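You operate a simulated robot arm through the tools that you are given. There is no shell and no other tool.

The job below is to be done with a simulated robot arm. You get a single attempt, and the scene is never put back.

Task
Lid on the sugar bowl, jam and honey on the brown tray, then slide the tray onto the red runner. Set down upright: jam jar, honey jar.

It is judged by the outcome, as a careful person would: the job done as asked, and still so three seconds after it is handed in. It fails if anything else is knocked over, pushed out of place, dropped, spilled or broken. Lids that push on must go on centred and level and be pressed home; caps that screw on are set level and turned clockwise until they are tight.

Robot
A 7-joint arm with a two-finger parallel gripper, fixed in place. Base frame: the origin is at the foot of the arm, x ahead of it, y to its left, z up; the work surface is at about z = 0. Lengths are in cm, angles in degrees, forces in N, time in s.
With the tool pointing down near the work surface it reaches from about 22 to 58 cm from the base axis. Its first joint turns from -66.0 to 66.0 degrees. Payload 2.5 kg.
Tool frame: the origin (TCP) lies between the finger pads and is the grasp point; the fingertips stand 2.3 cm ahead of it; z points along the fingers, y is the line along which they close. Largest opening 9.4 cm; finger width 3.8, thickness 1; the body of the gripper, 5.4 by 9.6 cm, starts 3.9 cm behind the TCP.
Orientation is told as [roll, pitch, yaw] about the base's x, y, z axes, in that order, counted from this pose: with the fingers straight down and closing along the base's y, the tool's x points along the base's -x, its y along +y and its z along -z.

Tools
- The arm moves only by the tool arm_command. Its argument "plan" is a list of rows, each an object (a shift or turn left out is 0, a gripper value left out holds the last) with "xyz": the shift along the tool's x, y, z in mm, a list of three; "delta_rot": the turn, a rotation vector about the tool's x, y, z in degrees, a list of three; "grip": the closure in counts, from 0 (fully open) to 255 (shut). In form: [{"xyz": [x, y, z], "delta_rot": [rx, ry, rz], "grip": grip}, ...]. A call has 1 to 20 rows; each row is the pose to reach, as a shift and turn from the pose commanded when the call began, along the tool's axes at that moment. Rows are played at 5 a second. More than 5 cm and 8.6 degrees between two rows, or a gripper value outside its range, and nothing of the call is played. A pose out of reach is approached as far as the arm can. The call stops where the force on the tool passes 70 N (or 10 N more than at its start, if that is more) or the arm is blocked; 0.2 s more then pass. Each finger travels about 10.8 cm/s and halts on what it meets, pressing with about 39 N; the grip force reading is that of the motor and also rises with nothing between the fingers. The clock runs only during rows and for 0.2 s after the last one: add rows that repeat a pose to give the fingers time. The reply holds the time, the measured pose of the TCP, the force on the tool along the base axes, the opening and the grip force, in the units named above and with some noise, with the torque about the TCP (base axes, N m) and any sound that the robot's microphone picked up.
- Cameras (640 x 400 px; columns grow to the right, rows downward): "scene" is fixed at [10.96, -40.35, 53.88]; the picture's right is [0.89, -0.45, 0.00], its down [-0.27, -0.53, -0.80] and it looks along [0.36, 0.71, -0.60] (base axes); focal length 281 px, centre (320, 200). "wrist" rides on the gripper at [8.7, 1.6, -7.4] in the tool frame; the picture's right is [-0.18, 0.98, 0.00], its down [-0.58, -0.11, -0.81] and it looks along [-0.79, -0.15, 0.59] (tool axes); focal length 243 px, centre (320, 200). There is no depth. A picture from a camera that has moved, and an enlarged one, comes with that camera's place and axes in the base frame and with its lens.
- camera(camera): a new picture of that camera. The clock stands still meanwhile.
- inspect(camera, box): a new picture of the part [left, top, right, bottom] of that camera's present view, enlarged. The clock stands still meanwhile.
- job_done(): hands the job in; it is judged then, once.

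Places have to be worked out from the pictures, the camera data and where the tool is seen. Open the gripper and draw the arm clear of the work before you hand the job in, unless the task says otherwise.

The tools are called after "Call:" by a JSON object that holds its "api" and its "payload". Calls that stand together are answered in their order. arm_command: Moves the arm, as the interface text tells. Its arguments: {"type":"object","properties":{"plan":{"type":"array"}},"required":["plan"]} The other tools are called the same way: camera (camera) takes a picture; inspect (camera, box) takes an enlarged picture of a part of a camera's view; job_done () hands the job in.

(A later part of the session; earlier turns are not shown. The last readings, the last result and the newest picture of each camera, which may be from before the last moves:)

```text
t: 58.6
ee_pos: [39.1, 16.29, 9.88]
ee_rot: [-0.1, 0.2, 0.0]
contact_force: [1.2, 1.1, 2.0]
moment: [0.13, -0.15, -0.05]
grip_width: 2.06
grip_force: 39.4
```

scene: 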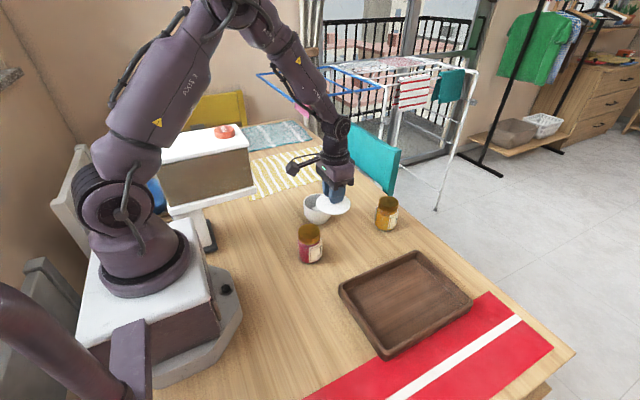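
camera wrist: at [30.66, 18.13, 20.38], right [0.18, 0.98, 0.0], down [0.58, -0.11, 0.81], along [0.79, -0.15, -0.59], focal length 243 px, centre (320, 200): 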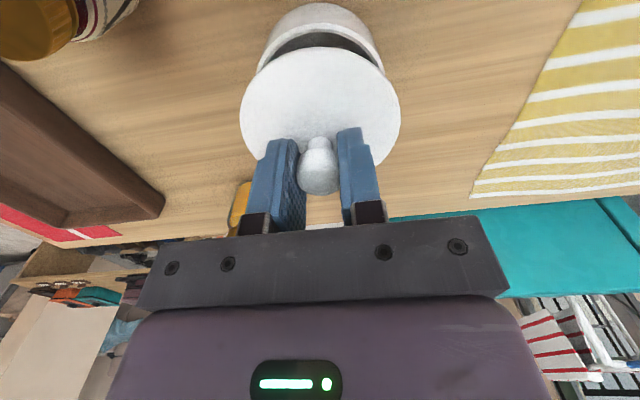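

Load is down to 2 N with almost no side force. I open the fingers now and look.

Call:
{"api": "arm_command", "payload": {"plan": [{"xyz": [0, 0, 0], "grip": 195}, {"xyz": [0, 0, 0], "grip": 180}, {"xyz": [0, 0, 0], "grip": 140}, {"xyz": [0, 0, 0], "grip": 90}, {"xyz": [0, 0, 0], "grip": 90}]}}

Call:
{"api": "inspect", "payload": {"camera": "scene", "box": [304, 194, 336, 214]}}

Call:
{"api": "inspect", "payload": {"camera": "wrist", "box": [230, 0, 410, 112]}}

```text
t: 59.8
ee_pos: [39.23, 16.53, 9.97]
ee_rot: [0.0, 0.0, 0.0]
contact_force: [0.5, 0.3, 0.0]
moment: [-0.02, -0.01, 0.06]
grip_width: 6.08
grip_force: 0.0
heard: snap
```

```text
16.00 times, centred on (320, 204) of scene
camera zoom: at [10.96, -40.35, 53.88], right [0.89, -0.45, 0.0], down [-0.27, -0.53, -0.8], along [0.36, 0.71, -0.6], focal length 4496 px, centre (320, 136)
```

zoom: 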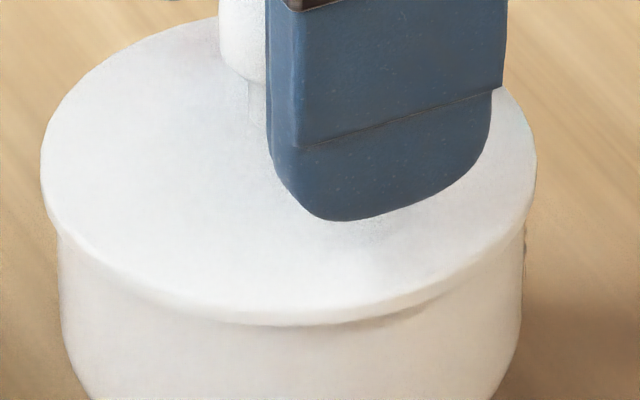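

```text
3.56 times, centred on (320, 56) of wrist
camera zoom: at [30.64, 18.15, 17.31], right [0.18, 0.98, 0.0], down [0.58, -0.11, 0.81], along [0.79, -0.15, -0.59], focal length 863 px, centre (320, 712)
```

zoom: 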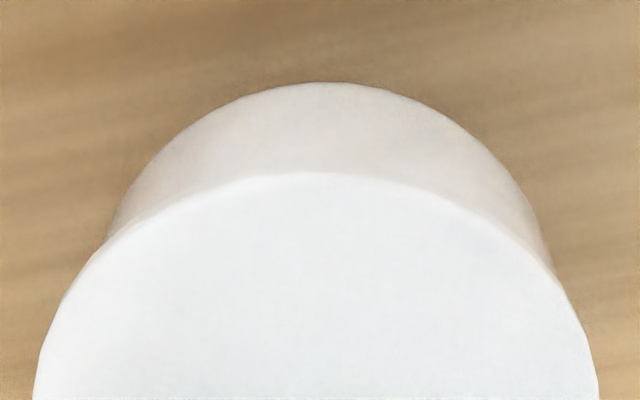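

The lid popped inward about 1 mm on release. I raise the gripper and check how it sits now.

Call:
{"api": "arm_command", "payload": {"plan": [{"xyz": [0, 0, -4], "grip": 90}, {"xyz": [0, 0, -14], "grip": 90}, {"xyz": [0, 0, -26], "grip": 90}, {"xyz": [0, 0, -36], "grip": 90}, {"xyz": [0, 0, -42], "grip": 90}, {"xyz": [0, 0, -42], "grip": 255}, {"xyz": [0, 0, -42], "grip": 255}, {"xyz": [0, 0, -42], "grip": 255}]}}

Call:
{"api": "inspect", "payload": {"camera": "scene", "box": [304, 190, 336, 210]}}

Call:
{"api": "inspect", "payload": {"camera": "wrist", "box": [230, 0, 410, 150]}}

```text
t: 61.6
ee_pos: [39.18, 16.57, 14.18]
ee_rot: [0.0, -0.2, 0.1]
contact_force: [1.3, -0.1, -0.2]
moment: [0.02, 0.01, 0.03]
grip_width: 0.01
grip_force: 38.7
```

```text
16.00 times, centred on (320, 200) of scene
camera zoom: at [10.96, -40.35, 53.88], right [0.89, -0.45, 0.0], down [-0.27, -0.53, -0.8], along [0.36, 0.71, -0.6], focal length 4496 px, centre (320, 200)
```

zoom: 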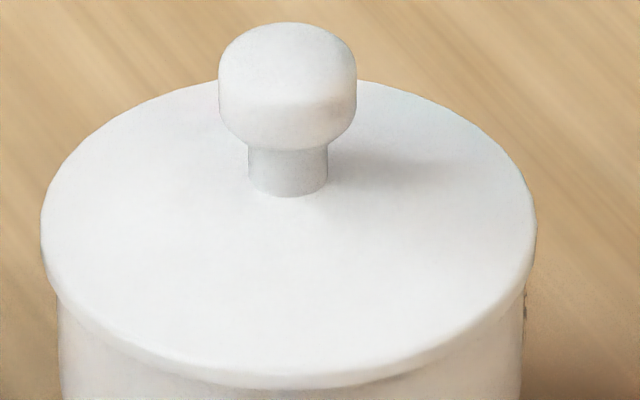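

```text
2.67 times, centred on (320, 75) of wrist
camera zoom: at [30.59, 18.27, 21.52], right [0.18, 0.98, 0.0], down [0.58, -0.11, 0.81], along [0.79, -0.15, -0.59], focal length 647 px, centre (320, 533)
```

zoom: 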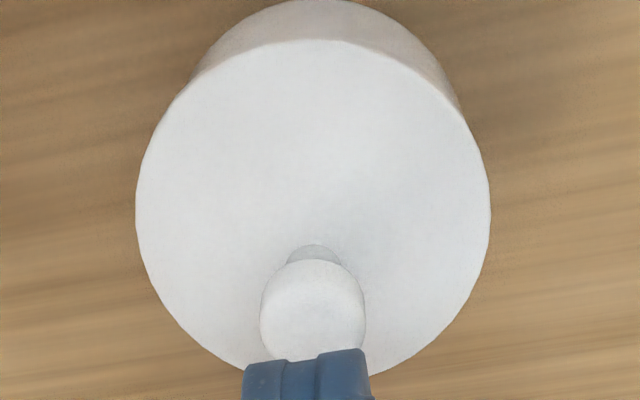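

I need a more exact comparison of lid vs bowl centre, so I take tighter zooms from both cameras.

Call:
{"api": "inspect", "payload": {"camera": "wrist", "box": [260, 0, 380, 75]}}

Call:
{"api": "inspect", "payload": {"camera": "scene", "box": [300, 185, 340, 225]}}

```text
5.33 times, centred on (320, 38) of wrist
camera zoom: at [30.59, 18.27, 21.52], right [0.18, 0.98, 0.0], down [0.58, -0.11, 0.81], along [0.79, -0.15, -0.59], focal length 1294 px, centre (320, 1067)
```

zoom: 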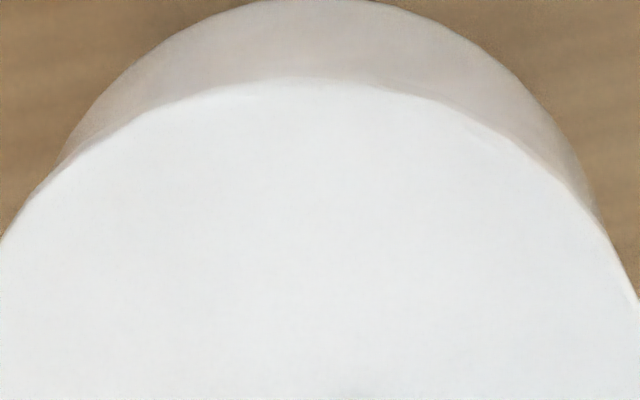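

```text
10.00 times, centred on (320, 205) of scene
camera zoom: at [10.96, -40.35, 53.88], right [0.89, -0.45, 0.0], down [-0.27, -0.53, -0.8], along [0.36, 0.71, -0.6], focal length 2810 px, centre (320, 150)
```

zoom: 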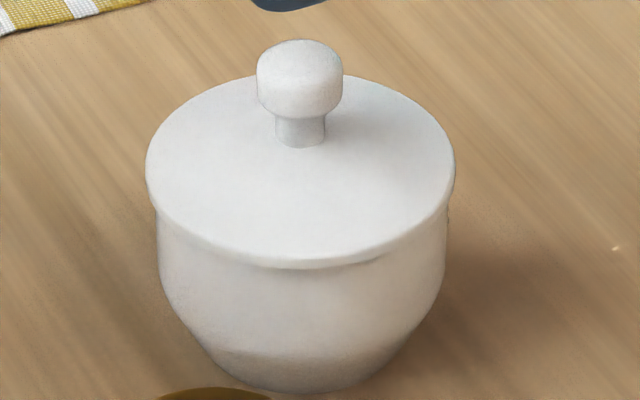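

The lid is about 1.5 mm off, inward toward the arm. A press on the knob top earlier nudged it outward about 0.8 mm, so I press down on the knob again to seat and centre it.

Call:
{"api": "arm_command", "payload": {"plan": [{"xyz": [0, -1, 6]}, {"xyz": [0, -1, 12]}, {"xyz": [0, -1, 17]}, {"xyz": [0, -1, 19]}, {"xyz": [0, -1, 20]}, {"xyz": [0, -1, 20.6]}, {"xyz": [0, -1, 21.2]}, {"xyz": [0, -1, 21.2]}]}}

```text
t: 63.4
ee_pos: [39.26, 16.4, 12.2]
ee_rot: [0.0, -0.1, 0.0]
contact_force: [-6.2, -0.9, 16.0]
moment: [-0.04, 0.16, 0.02]
grip_width: 0.0
grip_force: 38.8
```

Pressing at 16 N; I press on to 30–40 N with a slight outward (+x, +y) bias to bring the lid to centre.

Call:
{"api": "arm_command", "payload": {"plan": [{"xyz": [-0.2, 0.2, 0.4]}, {"xyz": [-0.4, 0.4, 0.8]}, {"xyz": [-0.4, 0.4, 0.8]}]}}

Call:
{"api": "inspect", "payload": {"camera": "scene", "box": [300, 185, 340, 225]}}

Call:
{"api": "inspect", "payload": {"camera": "wrist", "box": [250, 0, 390, 87]}}

```text
t: 64.2
ee_pos: [39.32, 16.37, 12.09]
ee_rot: [-0.1, 0.0, 0.0]
contact_force: [-12.3, -4.2, 38.3]
moment: [-0.12, 0.38, 0.02]
grip_width: 0.0
grip_force: 38.8
```

```text
10.00 times, centred on (320, 205) of scene
camera zoom: at [10.94, -40.36, 53.88], right [0.89, -0.45, 0.0], down [-0.27, -0.53, -0.8], along [0.36, 0.71, -0.6], focal length 2810 px, centre (320, 150)
```

zoom: 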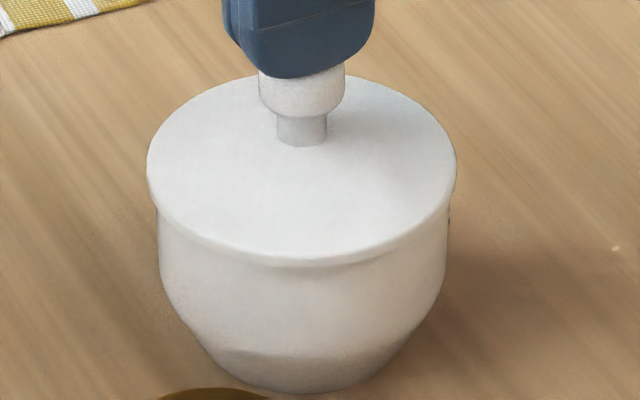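

```text
4.57 times, centred on (320, 44) of wrist
camera zoom: at [30.66, 18.11, 19.41], right [0.18, 0.98, 0.0], down [0.58, -0.11, 0.81], along [0.79, -0.15, -0.59], focal length 1109 px, centre (320, 915)
```

zoom: 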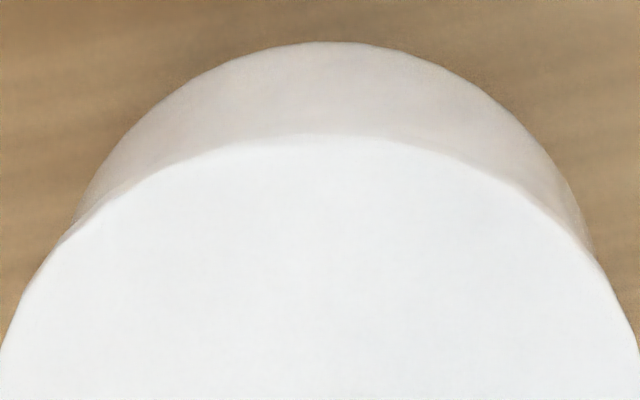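

The lid doesn't slide under load (friction holds) and takes 38 N, so it's fully down. I lift off, then will nudge the knob gently outward from its inner side to remove the 1.2 mm x offset.

Call:
{"api": "arm_command", "payload": {"plan": [{"xyz": [0.3, -0.3, -0.6]}, {"xyz": [0.4, -0.4, -1.2]}, {"xyz": [0.4, -0.4, -2.5]}, {"xyz": [0.4, -0.4, -6]}, {"xyz": [0.4, -0.4, -14]}, {"xyz": [0.4, -0.4, -22]}, {"xyz": [0.4, -0.4, -26]}, {"xyz": [0.4, -0.4, -26]}]}}

Call:
{"api": "inspect", "payload": {"camera": "scene", "box": [300, 185, 340, 225]}}

Call:
{"api": "inspect", "payload": {"camera": "wrist", "box": [250, 0, 390, 120]}}

```text
t: 66.0
ee_pos: [39.08, 16.36, 14.53]
ee_rot: [0.0, 0.0, -0.1]
contact_force: [-0.2, -0.4, 1.2]
moment: [0.01, 0.02, -0.01]
grip_width: 0.01
grip_force: 39.4
```

```text
10.00 times, centred on (320, 205) of scene
camera zoom: at [10.96, -40.35, 53.88], right [0.89, -0.45, 0.0], down [-0.27, -0.53, -0.8], along [0.36, 0.71, -0.6], focal length 2810 px, centre (320, 150)
```

zoom: 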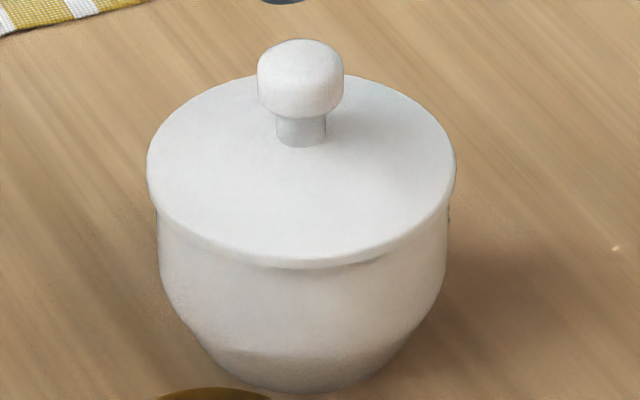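

```text
3.33 times, centred on (320, 60) of wrist
camera zoom: at [30.58, 18.15, 21.83], right [0.18, 0.98, 0.0], down [0.58, -0.11, 0.81], along [0.79, -0.15, -0.59], focal length 809 px, centre (320, 667)
```

zoom: 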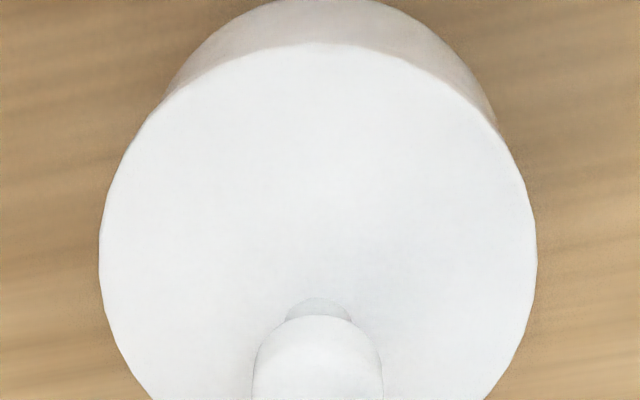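

The lid still sits about (−1.0, −1.0) mm off. I'll recentre it with a very light grip: descend around the knob with TCP y on the bowl centre, close lightly, shift +x 1 mm, and release with no load.

Call:
{"api": "arm_command", "payload": {"plan": [{"xyz": [0, 0.5, 0], "grip": 90}, {"xyz": [0, 0.5, 0], "grip": 90}, {"xyz": [0, 0.5, 0], "grip": 90}, {"xyz": [0, 0.5, 10], "grip": 90}, {"xyz": [0, 0.5, 22], "grip": 90}, {"xyz": [0, 0.5, 34], "grip": 90}, {"xyz": [0, 0.5, 41], "grip": 90}, {"xyz": [0, 0.5, 44], "grip": 90}, {"xyz": [0, 0.5, 44], "grip": 90}]}}

Call:
{"api": "inspect", "payload": {"camera": "wrist", "box": [230, 0, 410, 112]}}

Call:
{"api": "inspect", "payload": {"camera": "scene", "box": [304, 194, 336, 214]}}

```text
t: 68.0
ee_pos: [39.21, 16.45, 10.11]
ee_rot: [0.0, -0.1, 0.0]
contact_force: [0.7, -0.4, 0.2]
moment: [0.0, 0.01, 0.03]
grip_width: 6.09
grip_force: 0.0
```

```text
3.56 times, centred on (320, 56) of wrist
camera zoom: at [30.67, 18.17, 17.51], right [0.18, 0.98, 0.0], down [0.58, -0.11, 0.81], along [0.79, -0.15, -0.59], focal length 863 px, centre (320, 712)
```

zoom: 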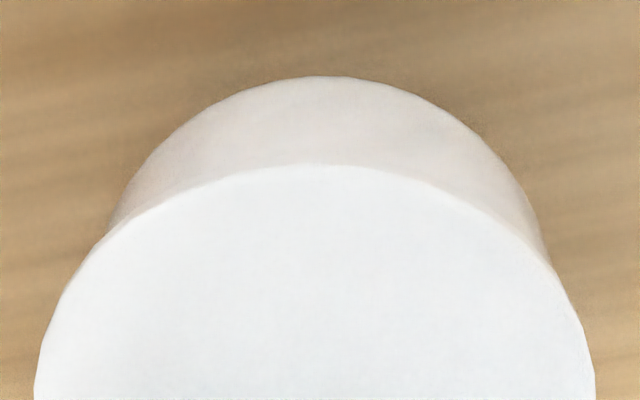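

```text
16.00 times, centred on (320, 204) of scene
camera zoom: at [10.96, -40.35, 53.88], right [0.89, -0.45, 0.0], down [-0.27, -0.53, -0.8], along [0.36, 0.71, -0.6], focal length 4496 px, centre (320, 136)
```

zoom: 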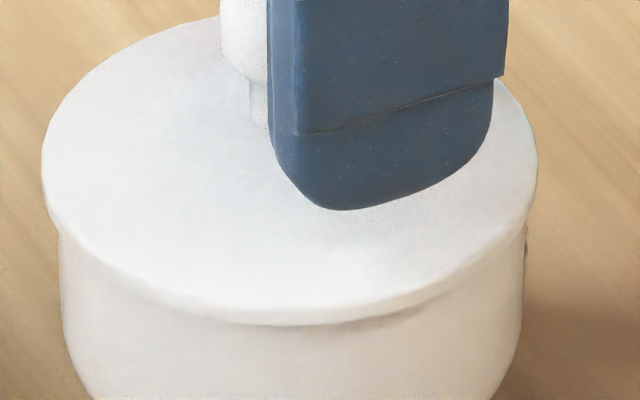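

The lid sits about 1.3 mm to the −y side. I close lightly (203 counts) so the fingers just centre the knob, then shift +x 1 mm.

Call:
{"api": "arm_command", "payload": {"plan": [{"xyz": [0, 0.3, 0], "grip": 130}, {"xyz": [0, 0.3, 0], "grip": 170}, {"xyz": [0, 0.3, 0], "grip": 185}, {"xyz": [0, 0.3, 0], "grip": 192}, {"xyz": [0, 0.3, 0], "grip": 197}, {"xyz": [0, 0.3, 0], "grip": 201}, {"xyz": [0, 0.3, 0], "grip": 201}]}}

Call:
{"api": "inspect", "payload": {"camera": "wrist", "box": [230, 0, 410, 112]}}

Call:
{"api": "inspect", "payload": {"camera": "scene", "box": [304, 194, 336, 214]}}

```text
t: 69.6
ee_pos: [39.14, 16.41, 10.1]
ee_rot: [0.0, 0.1, 0.0]
contact_force: [0.3, -0.8, 0.6]
moment: [0.0, -0.01, 0.01]
grip_width: 2.11
grip_force: 1.1
heard: snap
```

```text
3.56 times, centred on (320, 56) of wrist
camera zoom: at [30.63, 18.19, 17.47], right [0.18, 0.98, 0.0], down [0.58, -0.11, 0.81], along [0.79, -0.15, -0.59], focal length 863 px, centre (320, 712)
```

zoom: 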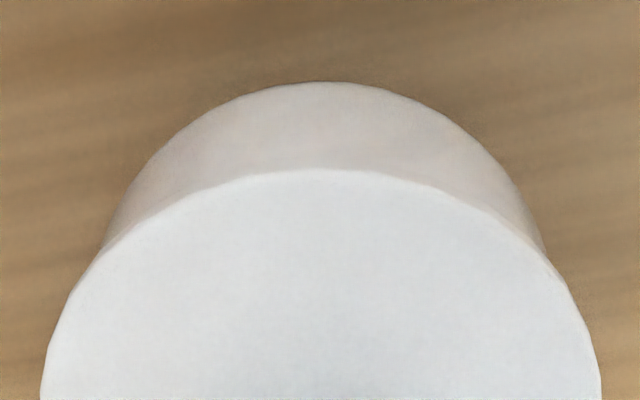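

```text
16.00 times, centred on (320, 204) of scene
camera zoom: at [10.96, -40.35, 53.88], right [0.89, -0.45, 0.0], down [-0.27, -0.53, -0.8], along [0.36, 0.71, -0.6], focal length 4496 px, centre (320, 136)
```

zoom: 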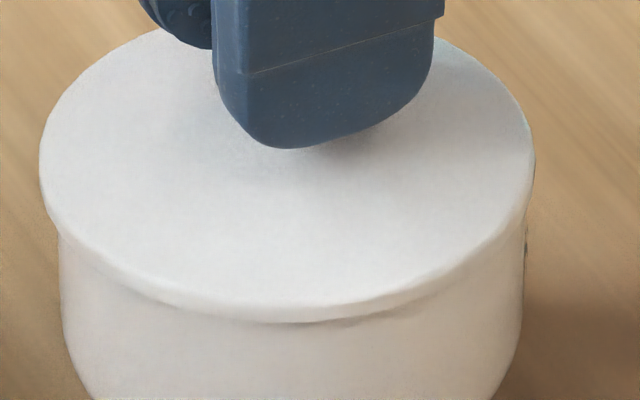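

The light grip centred the knob in y. Remaining offset is about −1.0 mm in x and −0.4 mm in y, so I shift by that and check.

Call:
{"api": "arm_command", "payload": {"plan": [{"xyz": [-0.4, 0.2, 0]}, {"xyz": [-0.8, 0.4, 0]}, {"xyz": [-1.1, 0.4, 0]}, {"xyz": [-1.1, 0.4, 0]}, {"xyz": [-1.1, 0.4, 0]}]}}

Call:
{"api": "inspect", "payload": {"camera": "wrist", "box": [230, 0, 410, 112]}}

Call:
{"api": "inspect", "payload": {"camera": "scene", "box": [304, 194, 336, 214]}}

```text
t: 70.8
ee_pos: [39.28, 16.55, 9.96]
ee_rot: [0.1, -0.1, 0.0]
contact_force: [-0.9, 0.5, 1.3]
moment: [-0.01, 0.01, 0.03]
grip_width: 2.12
grip_force: 1.2
```

```text
3.56 times, centred on (320, 56) of wrist
camera zoom: at [30.73, 18.2, 17.39], right [0.18, 0.98, 0.0], down [0.58, -0.11, 0.81], along [0.79, -0.15, -0.59], focal length 863 px, centre (320, 712)
```

zoom: 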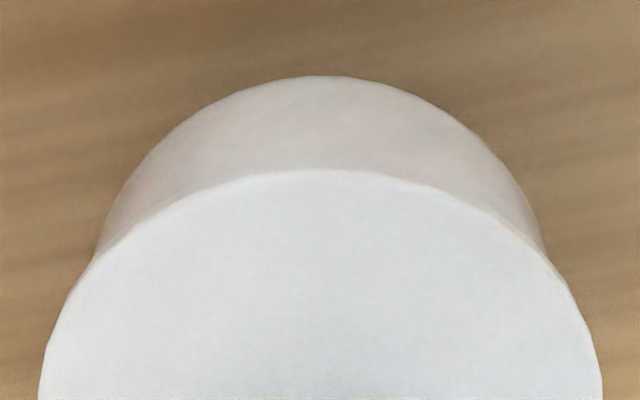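

```text
16.00 times, centred on (320, 204) of scene
camera zoom: at [10.96, -40.35, 53.88], right [0.89, -0.45, 0.0], down [-0.27, -0.53, -0.8], along [0.36, 0.71, -0.6], focal length 4496 px, centre (320, 136)
```

zoom: 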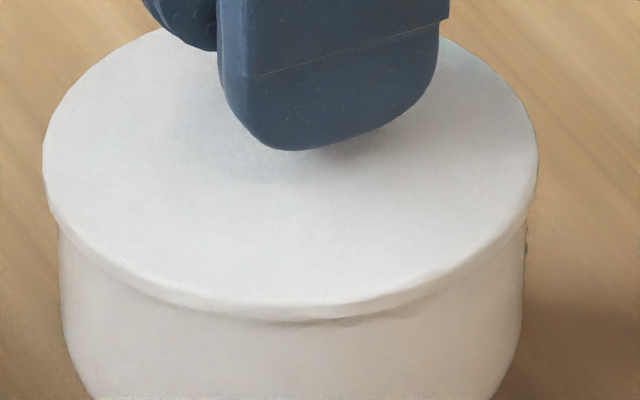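

Now concentric in both views (290.3 vs 290.8 and 321.5 vs 320.5). I open the fingers with no load and see whether it stays.

Call:
{"api": "arm_command", "payload": {"plan": [{"xyz": [0, 0, 0], "grip": 197}, {"xyz": [0, 0, 0], "grip": 190}, {"xyz": [0, 0, 0], "grip": 180}, {"xyz": [0, 0, 0], "grip": 140}, {"xyz": [0, 0, 0], "grip": 90}, {"xyz": [0, 0, 0], "grip": 90}]}}

Call:
{"api": "inspect", "payload": {"camera": "wrist", "box": [230, 0, 410, 112]}}

Call:
{"api": "inspect", "payload": {"camera": "scene", "box": [304, 194, 336, 214]}}

```text
t: 72.2
ee_pos: [39.23, 16.48, 10.03]
ee_rot: [0.0, 0.0, -0.1]
contact_force: [0.3, -0.2, -0.1]
moment: [0.02, 0.0, -0.05]
grip_width: 6.09
grip_force: 0.0
heard: snap
```

```text
3.56 times, centred on (320, 56) of wrist
camera zoom: at [30.72, 18.19, 17.39], right [0.18, 0.98, 0.0], down [0.58, -0.11, 0.81], along [0.79, -0.15, -0.59], focal length 863 px, centre (320, 712)
```

zoom: 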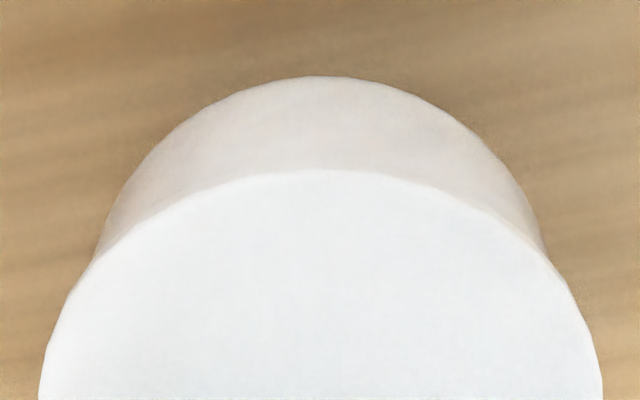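

```text
16.00 times, centred on (320, 204) of scene
camera zoom: at [10.96, -40.35, 53.88], right [0.89, -0.45, 0.0], down [-0.27, -0.53, -0.8], along [0.36, 0.71, -0.6], focal length 4496 px, centre (320, 136)
```

zoom: 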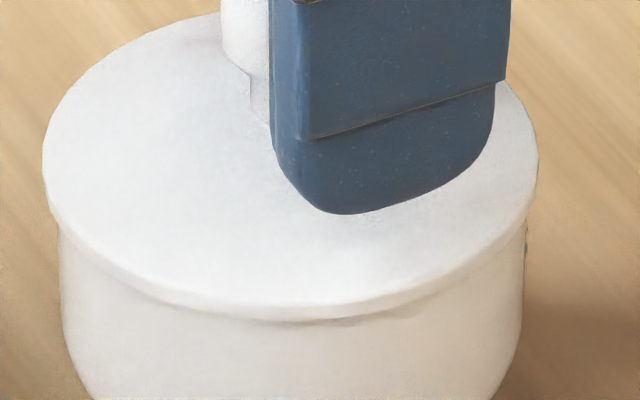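

A snap sounded on release and the lid did not move: it's concentric and level. I raise, close the fingers, and give one last moderate press on the knob top to make sure it's home.

Call:
{"api": "arm_command", "payload": {"plan": [{"xyz": [0, 0, -4], "grip": 90}, {"xyz": [0, 0, -14], "grip": 90}, {"xyz": [0, 0, -26], "grip": 90}, {"xyz": [0, 0, -36], "grip": 90}, {"xyz": [0, 0, -42], "grip": 90}, {"xyz": [0, 0, -42], "grip": 255}, {"xyz": [0, 0, -42], "grip": 255}, {"xyz": [0, 0, -42], "grip": 255}, {"xyz": [0, 0, -36], "grip": 255}, {"xyz": [0, 0, -29], "grip": 255}, {"xyz": [0, 0, -24], "grip": 255}, {"xyz": [0, 0, -22], "grip": 255}, {"xyz": [0, 0, -22], "grip": 255}]}}

```text
t: 75.0
ee_pos: [39.22, 16.55, 12.23]
ee_rot: [0.1, 0.0, 0.0]
contact_force: [-1.1, 0.2, -0.5]
moment: [-0.01, -0.02, -0.01]
grip_width: 0.01
grip_force: 39.0
```

The tips are about 1 mm above the knob. I press in small steps, shifting slightly inward to cancel the drift.

Call:
{"api": "arm_command", "payload": {"plan": [{"xyz": [0, 0, 0.6]}, {"xyz": [0, 0, 1.2]}, {"xyz": [0.2, -0.1, 1.7]}, {"xyz": [0.4, -0.2, 2.1]}, {"xyz": [0.4, -0.2, 2.1]}]}}

```text
t: 76.2
ee_pos: [39.21, 16.48, 12.15]
ee_rot: [0.0, 0.0, 0.0]
contact_force: [0.2, 0.4, 0.1]
moment: [-0.02, -0.01, 0.01]
grip_width: 0.01
grip_force: 39.2
```

Call:
{"api": "arm_command", "payload": {"plan": [{"xyz": [0, 0, 0.6]}, {"xyz": [0.1, -0.1, 1.2]}, {"xyz": [0.2, -0.2, 1.6]}, {"xyz": [0.2, -0.2, 1.6]}]}}

```text
t: 77.2
ee_pos: [39.23, 16.45, 11.99]
ee_rot: [0.2, -0.1, 0.1]
contact_force: [-14.0, -3.1, 40.3]
moment: [-0.07, 0.4, 0.01]
grip_width: 0.0
grip_force: 38.7
```

It pressed at 40 N with no sound or give, so the lid is home. I unload gently and lift away.

Call:
{"api": "arm_command", "payload": {"plan": [{"xyz": [0.4, -0.1, -0.5]}, {"xyz": [0.5, -0.2, -1]}, {"xyz": [0.5, -0.2, -2]}, {"xyz": [0.5, -0.2, -5]}, {"xyz": [0.5, -0.2, -15]}, {"xyz": [0.5, -0.2, -30]}, {"xyz": [0.5, -0.2, -50]}, {"xyz": [0.5, -0.2, -70]}, {"xyz": [0.5, -0.2, -70]}]}}

Call:
{"api": "inspect", "payload": {"camera": "scene", "box": [300, 185, 340, 225]}}

Call:
{"api": "camera", "payload": {"camera": "wrist"}}

```text
t: 79.2
ee_pos: [39.19, 16.64, 19.0]
ee_rot: [0.0, -0.1, -0.1]
contact_force: [0.1, -0.9, 0.0]
moment: [0.0, -0.01, 0.0]
grip_width: 0.01
grip_force: 39.0
```

```text
10.00 times, centred on (320, 205) of scene
camera zoom: at [10.96, -40.35, 53.88], right [0.89, -0.45, 0.0], down [-0.27, -0.53, -0.8], along [0.36, 0.71, -0.6], focal length 2810 px, centre (320, 150)
```

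zoom: 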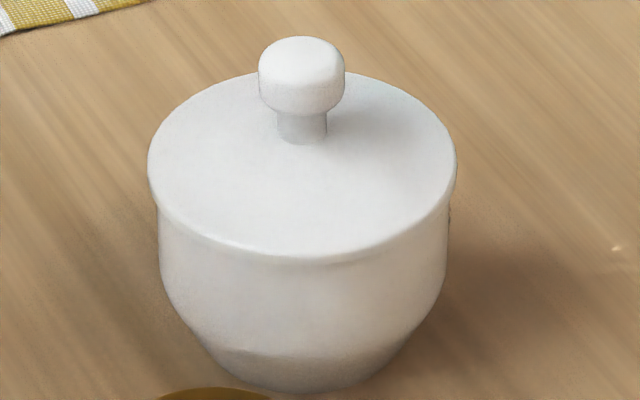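

```text
taken
camera wrist: at [30.61, 18.24, 26.31], right [0.18, 0.98, 0.0], down [0.58, -0.11, 0.81], along [0.79, -0.15, -0.59], focal length 243 px, centre (320, 200)
```

wrist: 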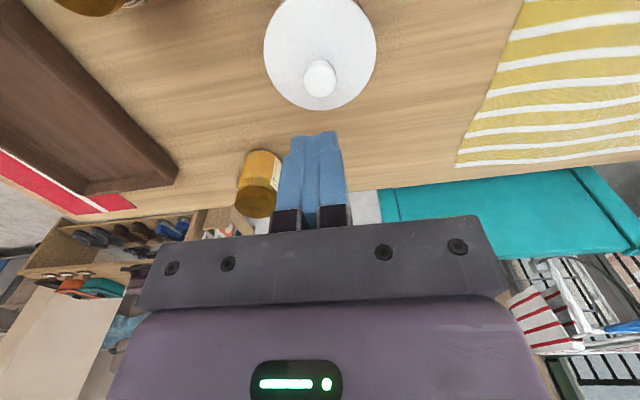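

The sugar bowl is done: lid concentric and level. Next the jam: I move behind it for a wrist view, opening the gripper on the way.

Call:
{"api": "arm_command", "payload": {"plan": [{"xyz": [8, -8, -2]}, {"xyz": [24, -24, -5]}, {"xyz": [42, -42, -8]}, {"xyz": [60, -60, -10]}, {"xyz": [78, -78, -10], "grip": 0}, {"xyz": [96, -97, -10], "grip": 0}, {"xyz": [112, -115, -10], "grip": 0}, {"xyz": [123, -126, -10], "grip": 0}, {"xyz": [123, -126, -10], "grip": 0}]}}

Call:
{"api": "camera", "payload": {"camera": "wrist"}}

Call:
{"api": "inspect", "payload": {"camera": "wrist", "box": [250, 20, 390, 170]}}

Call:
{"api": "camera", "payload": {"camera": "scene"}}

```text
t: 81.2
ee_pos: [26.74, 3.61, 19.93]
ee_rot: [0.1, 0.0, 0.0]
contact_force: [-0.4, 0.1, -0.5]
moment: [0.0, -0.01, 0.01]
grip_width: 9.4
grip_force: 0.1
```

```text
taken
camera wrist: at [18.14, 5.39, 27.19], right [0.18, 0.98, 0.0], down [0.58, -0.11, 0.81], along [0.79, -0.15, -0.59], focal length 243 px, centre (320, 200)
```

wrist: 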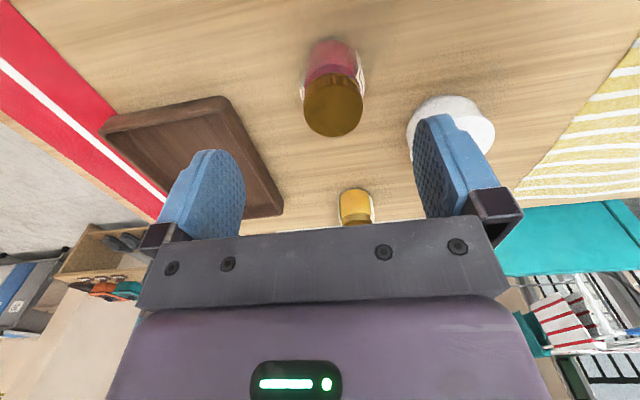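

```text
2.67 times, centred on (320, 95) of wrist
camera zoom: at [18.14, 5.39, 27.19], right [0.18, 0.98, 0.0], down [0.58, -0.11, 0.81], along [0.79, -0.15, -0.59], focal length 647 px, centre (320, 480)
```

zoom: 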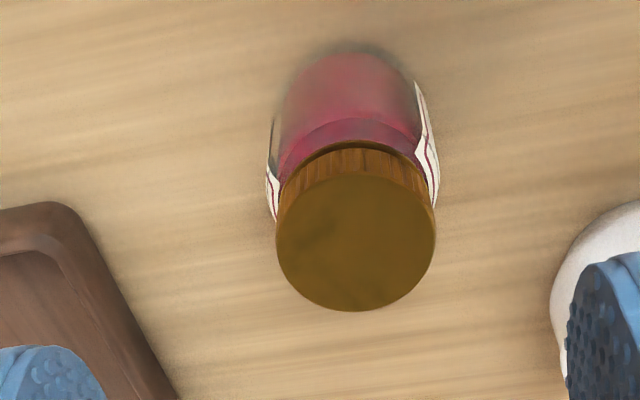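

```text
taken
```

scene: 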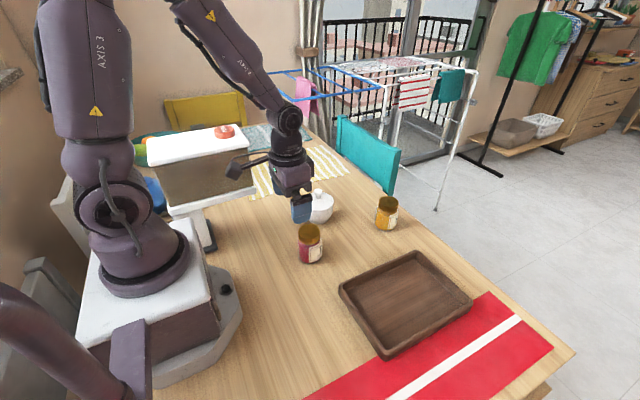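

The jam centre is at about (31.1, 4.3), with its cap top at 7.8 cm. I move over it and descend to z about 11 for an alignment check.

Call:
{"api": "arm_command", "payload": {"plan": [{"xyz": [-14, 1.5, 0]}, {"xyz": [-28, 3, 10]}, {"xyz": [-42.6, 4.7, 25]}, {"xyz": [-42.6, 4.7, 45]}, {"xyz": [-42.6, 4.7, 65]}, {"xyz": [-42.6, 4.7, 80]}, {"xyz": [-42.6, 4.7, 88]}, {"xyz": [-42.6, 4.7, 88]}]}}

Call:
{"api": "camera", "payload": {"camera": "wrist"}}

Call:
{"api": "inspect", "payload": {"camera": "scene", "box": [270, 170, 350, 280]}}

```text
t: 83.0
ee_pos: [31.24, 4.31, 11.11]
ee_rot: [-0.1, 0.0, 0.0]
contact_force: [-0.1, -0.9, 0.2]
moment: [0.01, 0.02, -0.01]
grip_width: 9.42
grip_force: 0.1
```

```text
taken
camera wrist: at [22.61, 5.99, 18.44], right [0.18, 0.98, 0.0], down [0.58, -0.11, 0.81], along [0.79, -0.15, -0.59], focal length 243 px, centre (320, 200)
```

wrist: 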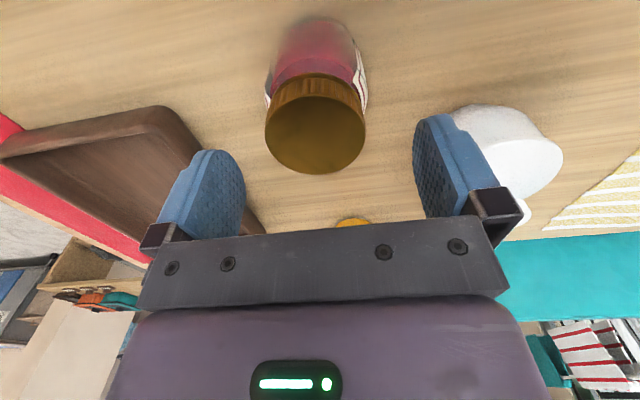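

```text
3.64 times, centred on (310, 225) of scene
camera zoom: at [10.96, -40.35, 53.88], right [0.89, -0.45, 0.0], down [-0.27, -0.53, -0.8], along [0.36, 0.71, -0.6], focal length 1022 px, centre (356, 109)
```

zoom: 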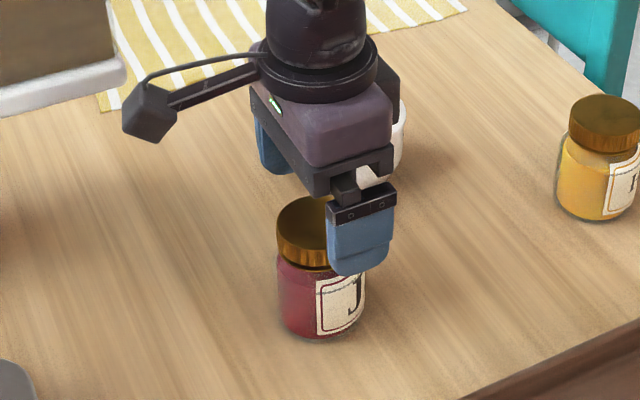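

The jar is nearly centred (0.25 cm toward −y). I correct that and descend to TCP z about 5 to grip the glass body.

Call:
{"api": "arm_command", "payload": {"plan": [{"xyz": [0, -2.5, 0]}, {"xyz": [0, -2.5, 12]}, {"xyz": [0, -2.5, 26]}, {"xyz": [0, -2.5, 40]}, {"xyz": [0, -2.5, 52]}, {"xyz": [0, -2.5, 60]}, {"xyz": [0, -2.5, 60]}]}}

Call:
{"api": "camera", "payload": {"camera": "wrist"}}

Call:
{"api": "inspect", "payload": {"camera": "scene", "box": [270, 180, 350, 280]}}

```text
t: 84.6
ee_pos: [31.2, 4.07, 5.12]
ee_rot: [-0.1, -0.1, 0.0]
contact_force: [0.3, -0.1, -0.3]
moment: [0.02, 0.02, 0.01]
grip_width: 9.4
grip_force: 0.1
```

```text
taken
camera wrist: at [22.54, 5.74, 12.48], right [0.18, 0.98, 0.0], down [0.58, -0.11, 0.81], along [0.79, -0.15, -0.59], focal length 243 px, centre (320, 200)
```

wrist: 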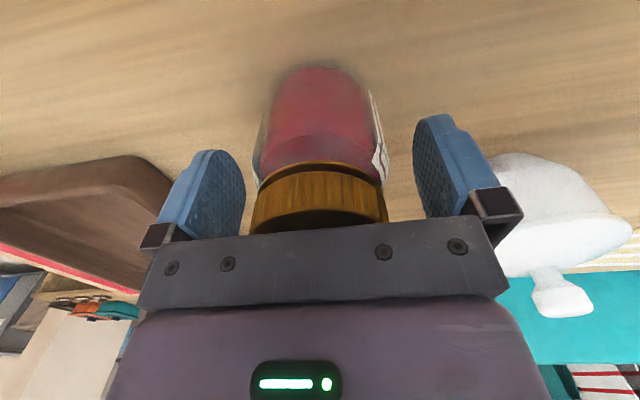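

```text
4.00 times, centred on (310, 230) of scene
camera zoom: at [10.96, -40.35, 53.88], right [0.89, -0.45, 0.0], down [-0.27, -0.53, -0.8], along [0.36, 0.71, -0.6], focal length 1124 px, centre (360, 80)
```

zoom: 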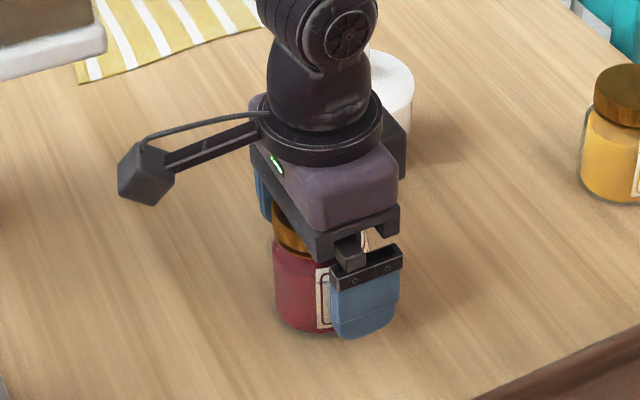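

The jar is centred between the open fingers with no contact. I close on the glass body and hold.

Call:
{"api": "arm_command", "payload": {"plan": [{"xyz": [0, 0, 0], "grip": 60}, {"xyz": [0, 0, 0], "grip": 85}, {"xyz": [0, 0, 0], "grip": 95}, {"xyz": [0, 0, 0], "grip": 110}, {"xyz": [0, 0, 0], "grip": 255}, {"xyz": [0, 0, 0], "grip": 255}, {"xyz": [0, 0, 0], "grip": 255}]}}

Call:
{"api": "inspect", "payload": {"camera": "wrist", "box": [220, 50, 420, 250]}}

```text
t: 86.2
ee_pos: [31.12, 4.05, 5.15]
ee_rot: [0.0, -0.1, 0.0]
contact_force: [0.8, 0.5, 0.3]
moment: [0.03, -0.08, 0.02]
grip_width: 6.14
grip_force: 39.4
```

```text
2.00 times, centred on (320, 150) of wrist
camera zoom: at [22.53, 5.74, 12.49], right [0.18, 0.98, 0.0], down [0.58, -0.11, 0.81], along [0.79, -0.15, -0.59], focal length 485 px, centre (320, 300)
```

zoom: 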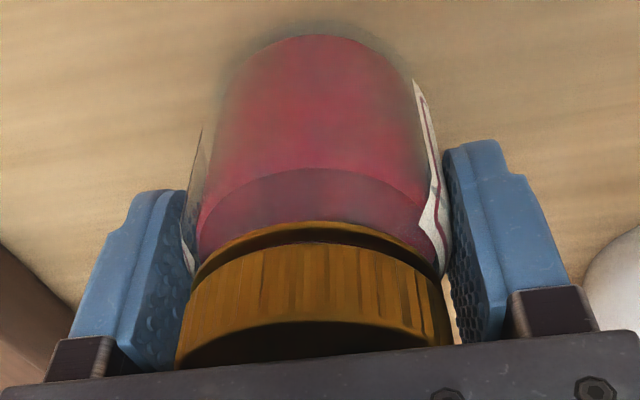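

Gripped at 6.1 cm. I lift 15 mm slowly and check the jar comes along.

Call:
{"api": "arm_command", "payload": {"plan": [{"xyz": [0, 0, -1]}, {"xyz": [0, 0, -3]}, {"xyz": [0, 0, -6]}, {"xyz": [0, 0, -10]}, {"xyz": [0, 0, -15]}, {"xyz": [0, 0, -15]}]}}

Call:
{"api": "inspect", "payload": {"camera": "wrist", "box": [220, 50, 420, 250]}}

Call:
{"api": "inspect", "payload": {"camera": "scene", "box": [270, 180, 350, 280]}}

```text
t: 87.6
ee_pos: [31.14, 4.02, 6.76]
ee_rot: [0.0, -0.1, 0.0]
contact_force: [-0.4, 0.0, -3.0]
moment: [0.0, 0.02, -0.02]
grip_width: 6.12
grip_force: 38.8
```

```text
2.00 times, centred on (320, 150) of wrist
camera zoom: at [22.6, 5.72, 14.0], right [0.18, 0.98, 0.0], down [0.58, -0.11, 0.81], along [0.79, -0.15, -0.59], focal length 485 px, centre (320, 300)
```

zoom: 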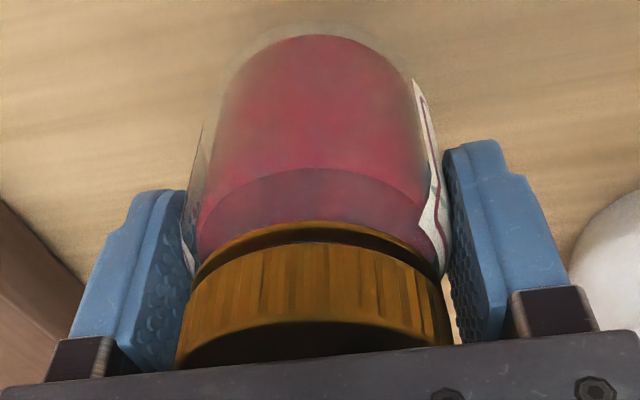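

```text
4.00 times, centred on (310, 230) of scene
camera zoom: at [10.96, -40.35, 53.88], right [0.89, -0.45, 0.0], down [-0.27, -0.53, -0.8], along [0.36, 0.71, -0.6], focal length 1124 px, centre (360, 80)
```

zoom: 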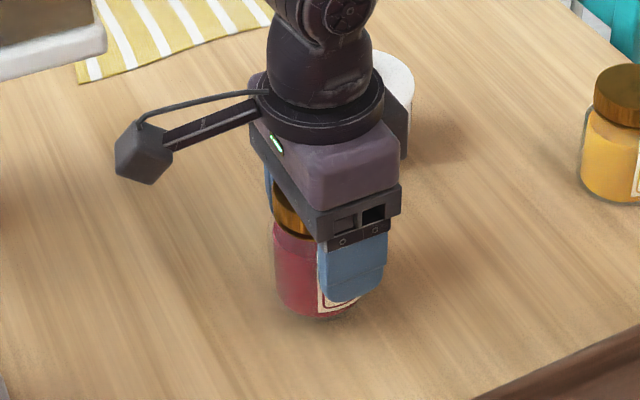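

Held firmly (3 N weight, no slip). I lift to z about 14 and carry the jar smoothly over the left-near part of the tray.

Call:
{"api": "arm_command", "payload": {"plan": [{"xyz": [0, 0, -12]}, {"xyz": [0, 0, -28]}, {"xyz": [0, 0, -46]}, {"xyz": [0, 0, -62]}, {"xyz": [-1, -5, -72]}, {"xyz": [-4, -15, -74]}, {"xyz": [-8, -30, -74]}, {"xyz": [-12, -47, -74]}, {"xyz": [-17, -65, -74]}, {"xyz": [-22, -84, -74]}, {"xyz": [-27, -103, -74]}, {"xyz": [-32, -122, -74]}, {"xyz": [-37, -141, -74]}, {"xyz": [-42, -160, -74]}, {"xyz": [-46, -178, -74]}, {"xyz": [-50, -194, -74]}, {"xyz": [-53, -207, -74]}, {"xyz": [-56, -215, -74]}, {"xyz": [-56.5, -218, -74]}, {"xyz": [-56.5, -218, -74]}]}}

Call:
{"api": "camera", "payload": {"camera": "wrist"}}

Call:
{"api": "camera", "payload": {"camera": "scene"}}

Call:
{"api": "inspect", "payload": {"camera": "scene", "box": [320, 210, 490, 360]}}

```text
t: 91.8
ee_pos: [36.77, -17.58, 14.04]
ee_rot: [0.1, 0.0, 0.1]
contact_force: [-0.4, 0.1, -3.6]
moment: [0.02, -0.02, -0.01]
grip_width: 6.12
grip_force: 38.7
```

```text
taken
camera wrist: at [28.23, -16.02, 21.33], right [0.18, 0.98, 0.0], down [0.58, -0.11, 0.81], along [0.79, -0.15, -0.59], focal length 243 px, centre (320, 200)
```

wrist: 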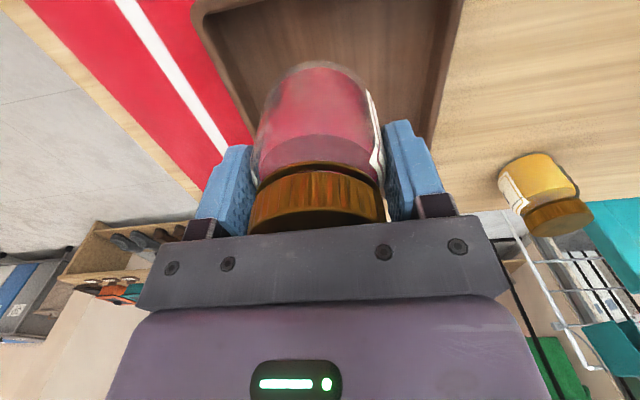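

```text
taken
```

scene: 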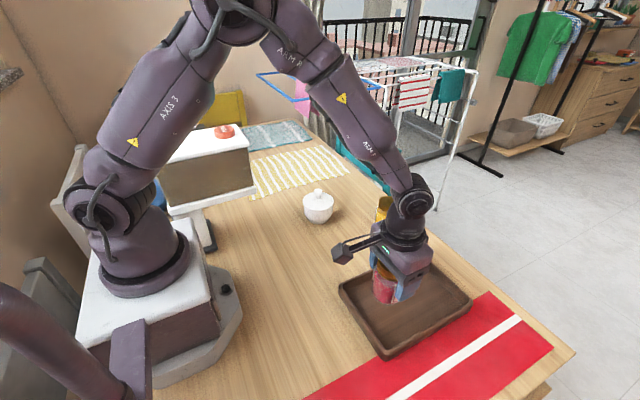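

```text
2.67 times, centred on (405, 285) of scene
camera zoom: at [10.96, -40.35, 53.88], right [0.89, -0.45, 0.0], down [-0.27, -0.53, -0.8], along [0.36, 0.71, -0.6], focal length 749 px, centre (93, -27)
```

zoom: 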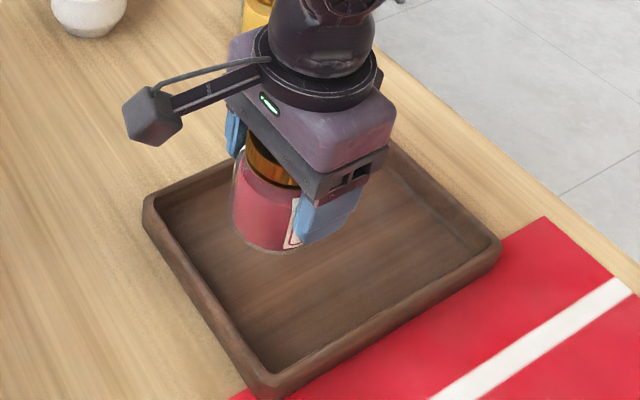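

The jar is over the tray interior, clear of all walls. I lower to about 2 cm above the floor, then continue in small steps.

Call:
{"api": "arm_command", "payload": {"plan": [{"xyz": [0, 0, 8]}, {"xyz": [0, 0, 20]}, {"xyz": [0, 0, 34]}, {"xyz": [0, 0, 48]}, {"xyz": [0, 0, 60]}, {"xyz": [0, 0, 68]}, {"xyz": [0, 0, 70]}, {"xyz": [0, 0, 70]}]}}

Call:
{"api": "inspect", "payload": {"camera": "scene", "box": [320, 230, 490, 370]}}

Call:
{"api": "camera", "payload": {"camera": "wrist"}}

```text
t: 93.6
ee_pos: [36.82, -17.74, 6.97]
ee_rot: [0.0, 0.0, 0.1]
contact_force: [-0.6, 0.0, -4.4]
moment: [0.02, -0.01, 0.01]
grip_width: 6.12
grip_force: 39.5
```

```text
2.86 times, centred on (405, 300) of scene
camera zoom: at [10.96, -40.35, 53.88], right [0.89, -0.45, 0.0], down [-0.27, -0.53, -0.8], along [0.36, 0.71, -0.6], focal length 803 px, centre (77, -86)
```

zoom: 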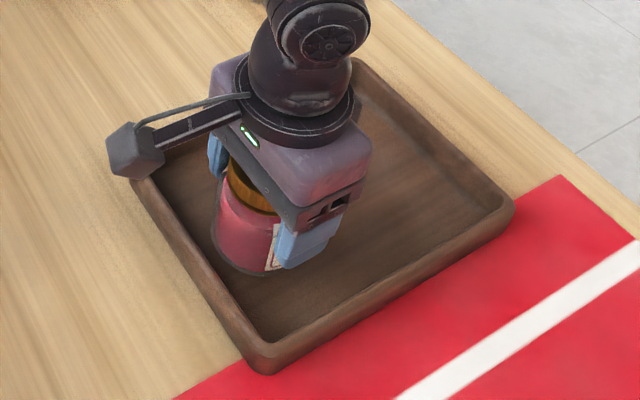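

```text
taken
camera wrist: at [28.24, -16.06, 14.34], right [0.18, 0.98, 0.0], down [0.58, -0.11, 0.81], along [0.79, -0.15, -0.59], focal length 243 px, centre (320, 200)
```

wrist: 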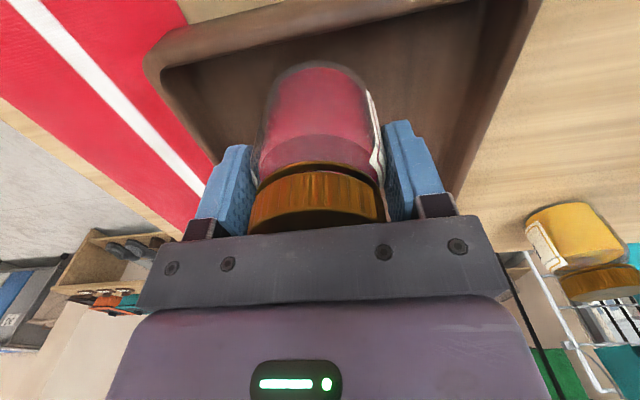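

Well placed. I lower the last centimetre in small steps, watching for contact force.

Call:
{"api": "arm_command", "payload": {"plan": [{"xyz": [0, 0, 2]}, {"xyz": [0, 0, 4]}, {"xyz": [0, 0, 6]}, {"xyz": [0, 0, 7]}, {"xyz": [0, 0, 7]}]}}

```text
t: 94.8
ee_pos: [36.82, -17.8, 6.33]
ee_rot: [0.1, 0.0, 0.0]
contact_force: [0.2, 0.4, -3.2]
moment: [0.01, 0.01, 0.02]
grip_width: 6.15
grip_force: 39.2
```

Still hanging free (−3.2 N weight). I continue in 1 mm steps.

Call:
{"api": "arm_command", "payload": {"plan": [{"xyz": [0, 0, 1]}, {"xyz": [0, 0, 2]}, {"xyz": [0, 0, 3]}, {"xyz": [0, 0, 3]}]}}

```text
t: 95.8
ee_pos: [36.8, -17.78, 6.03]
ee_rot: [0.0, 0.0, 0.0]
contact_force: [0.2, -0.7, -3.6]
moment: [-0.01, -0.02, 0.02]
grip_width: 6.12
grip_force: 38.7
```

Still free at TCP z 6.0 (jar base about 0.9 cm up). I keep going in 1 mm steps.

Call:
{"api": "arm_command", "payload": {"plan": [{"xyz": [0, 0, 0.8]}, {"xyz": [0, 0, 1.6]}, {"xyz": [0, 0, 2.4]}, {"xyz": [0, 0, 2.4]}]}}

```text
t: 96.8
ee_pos: [36.66, -17.64, 5.82]
ee_rot: [0.0, 0.0, 0.0]
contact_force: [-0.3, 0.1, -4.2]
moment: [-0.01, -0.01, 0.02]
grip_width: 6.14
grip_force: 39.2
```

No contact yet at 5.8 cm. Another few small steps.

Call:
{"api": "arm_command", "payload": {"plan": [{"xyz": [0, 0, 0.7]}, {"xyz": [0, 0, 1.4]}, {"xyz": [0, 0, 2]}, {"xyz": [0, 0, 2]}]}}

```text
t: 97.8
ee_pos: [36.8, -17.69, 5.75]
ee_rot: [0.0, -0.1, 0.0]
contact_force: [-3.9, 1.7, 17.1]
moment: [0.36, 0.39, -0.04]
grip_width: 6.14
grip_force: 38.9
```

The jar is on the tray floor (17 N). I ease up 0.8 mm to take off the load, then open slowly.

Call:
{"api": "arm_command", "payload": {"plan": [{"xyz": [0, 0, -0.4]}, {"xyz": [0, 0, -0.8]}, {"xyz": [0, 0, -0.8]}]}}

```text
t: 98.6
ee_pos: [36.64, -17.55, 5.64]
ee_rot: [0.0, 0.0, 0.0]
contact_force: [1.1, -1.5, 1.0]
moment: [-0.1, -0.19, -0.05]
grip_width: 6.13
grip_force: 38.8
```

Load is now about 1 N, with the jar resting on the floor. I open the fingers gradually to full.

Call:
{"api": "arm_command", "payload": {"plan": [{"xyz": [0, 0, 0], "grip": 100}, {"xyz": [0, 0, 0], "grip": 85}, {"xyz": [0, 0, 0], "grip": 70}, {"xyz": [0, 0, 0], "grip": 40}, {"xyz": [0, 0, 0], "grip": 0}, {"xyz": [0, 0, 0], "grip": 0}]}}

Call:
{"api": "camera", "payload": {"camera": "wrist"}}

Call:
{"api": "inspect", "payload": {"camera": "scene", "box": [320, 230, 490, 370]}}

```text
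t: 100.0
ee_pos: [36.8, -17.76, 5.78]
ee_rot: [0.0, 0.0, 0.1]
contact_force: [-0.1, -0.7, 0.1]
moment: [-0.02, 0.0, 0.01]
grip_width: 9.41
grip_force: 0.0
```

```text
taken
camera wrist: at [28.19, -16.02, 13.01], right [0.18, 0.98, 0.0], down [0.58, -0.11, 0.81], along [0.79, -0.15, -0.59], focal length 243 px, centre (320, 200)
```

wrist: 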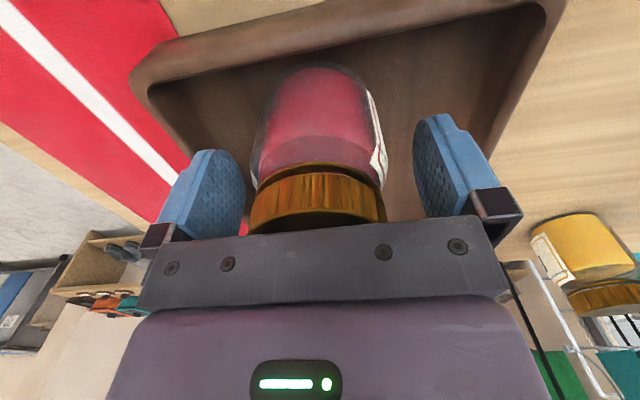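

```text
2.86 times, centred on (405, 300) of scene
camera zoom: at [10.96, -40.35, 53.88], right [0.89, -0.45, 0.0], down [-0.27, -0.53, -0.8], along [0.36, 0.71, -0.6], focal length 803 px, centre (77, -86)
```

zoom: 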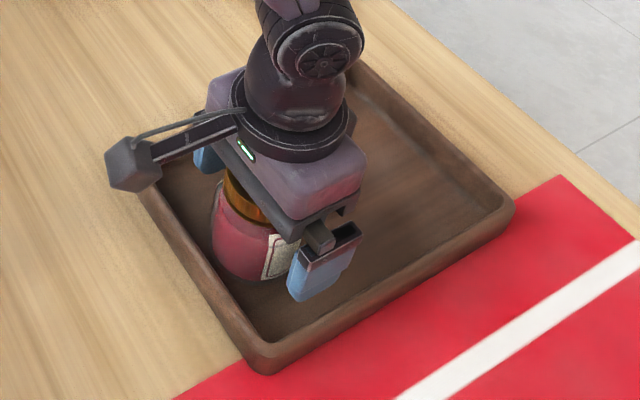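

The jam stands upright in the tray. I raise straight up and travel to a viewing spot behind the honey.

Call:
{"api": "arm_command", "payload": {"plan": [{"xyz": [0, 0, -5]}, {"xyz": [0, 0, -15]}, {"xyz": [0, 0, -35]}, {"xyz": [0, 0, -60]}, {"xyz": [0, 0, -90]}, {"xyz": [0, 0, -120]}, {"xyz": [-4, 8, -140]}, {"xyz": [-14, 28, -143]}, {"xyz": [-26, 52, -143]}, {"xyz": [-38, 76, -143]}, {"xyz": [-50, 100, -143]}, {"xyz": [-62, 124, -143]}, {"xyz": [-74, 148, -143]}, {"xyz": [-86, 172, -143]}, {"xyz": [-97, 195, -143]}, {"xyz": [-106, 213, -143]}, {"xyz": [-113, 226, -143]}, {"xyz": [-113, 226, -143]}]}}

Call:
{"api": "camera", "payload": {"camera": "wrist"}}

Call:
{"api": "inspect", "payload": {"camera": "wrist", "box": [250, 50, 410, 210]}}

Call:
{"api": "camera", "payload": {"camera": "scene"}}

```text
t: 103.8
ee_pos: [48.17, 4.9, 19.88]
ee_rot: [-0.1, -0.1, 0.0]
contact_force: [-0.5, 0.7, -0.6]
moment: [-0.01, 0.02, 0.01]
grip_width: 9.4
grip_force: 0.1
```

```text
taken
camera wrist: at [39.59, 6.6, 27.32], right [0.18, 0.98, 0.0], down [0.58, -0.11, 0.81], along [0.79, -0.15, -0.59], focal length 243 px, centre (320, 200)
```

wrist: 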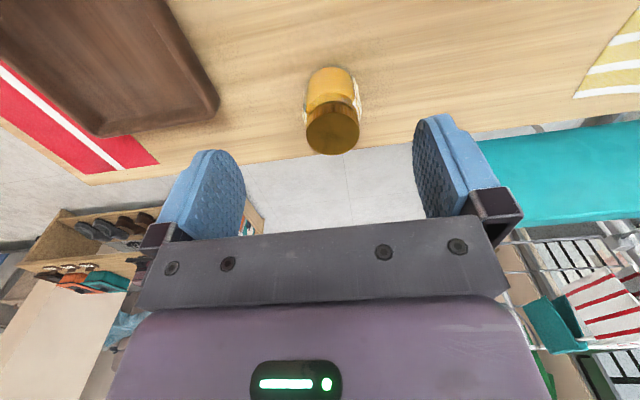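

```text
2.50 times, centred on (330, 130) of wrist
camera zoom: at [39.59, 6.6, 27.32], right [0.18, 0.98, 0.0], down [0.58, -0.11, 0.81], along [0.79, -0.15, -0.59], focal length 606 px, centre (295, 375)
```

zoom: 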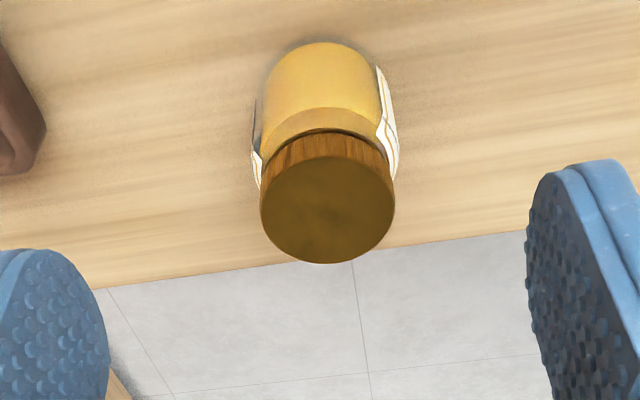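

```text
taken
```

scene: 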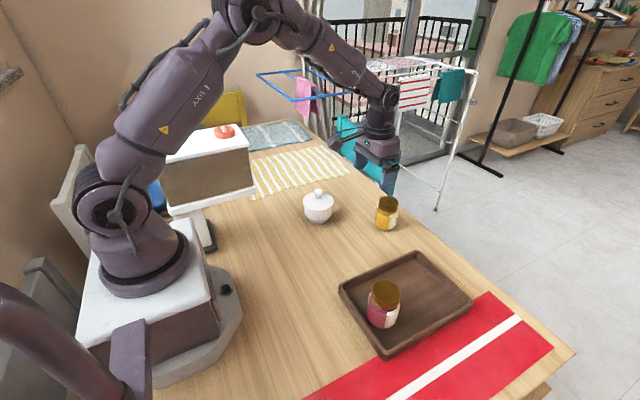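

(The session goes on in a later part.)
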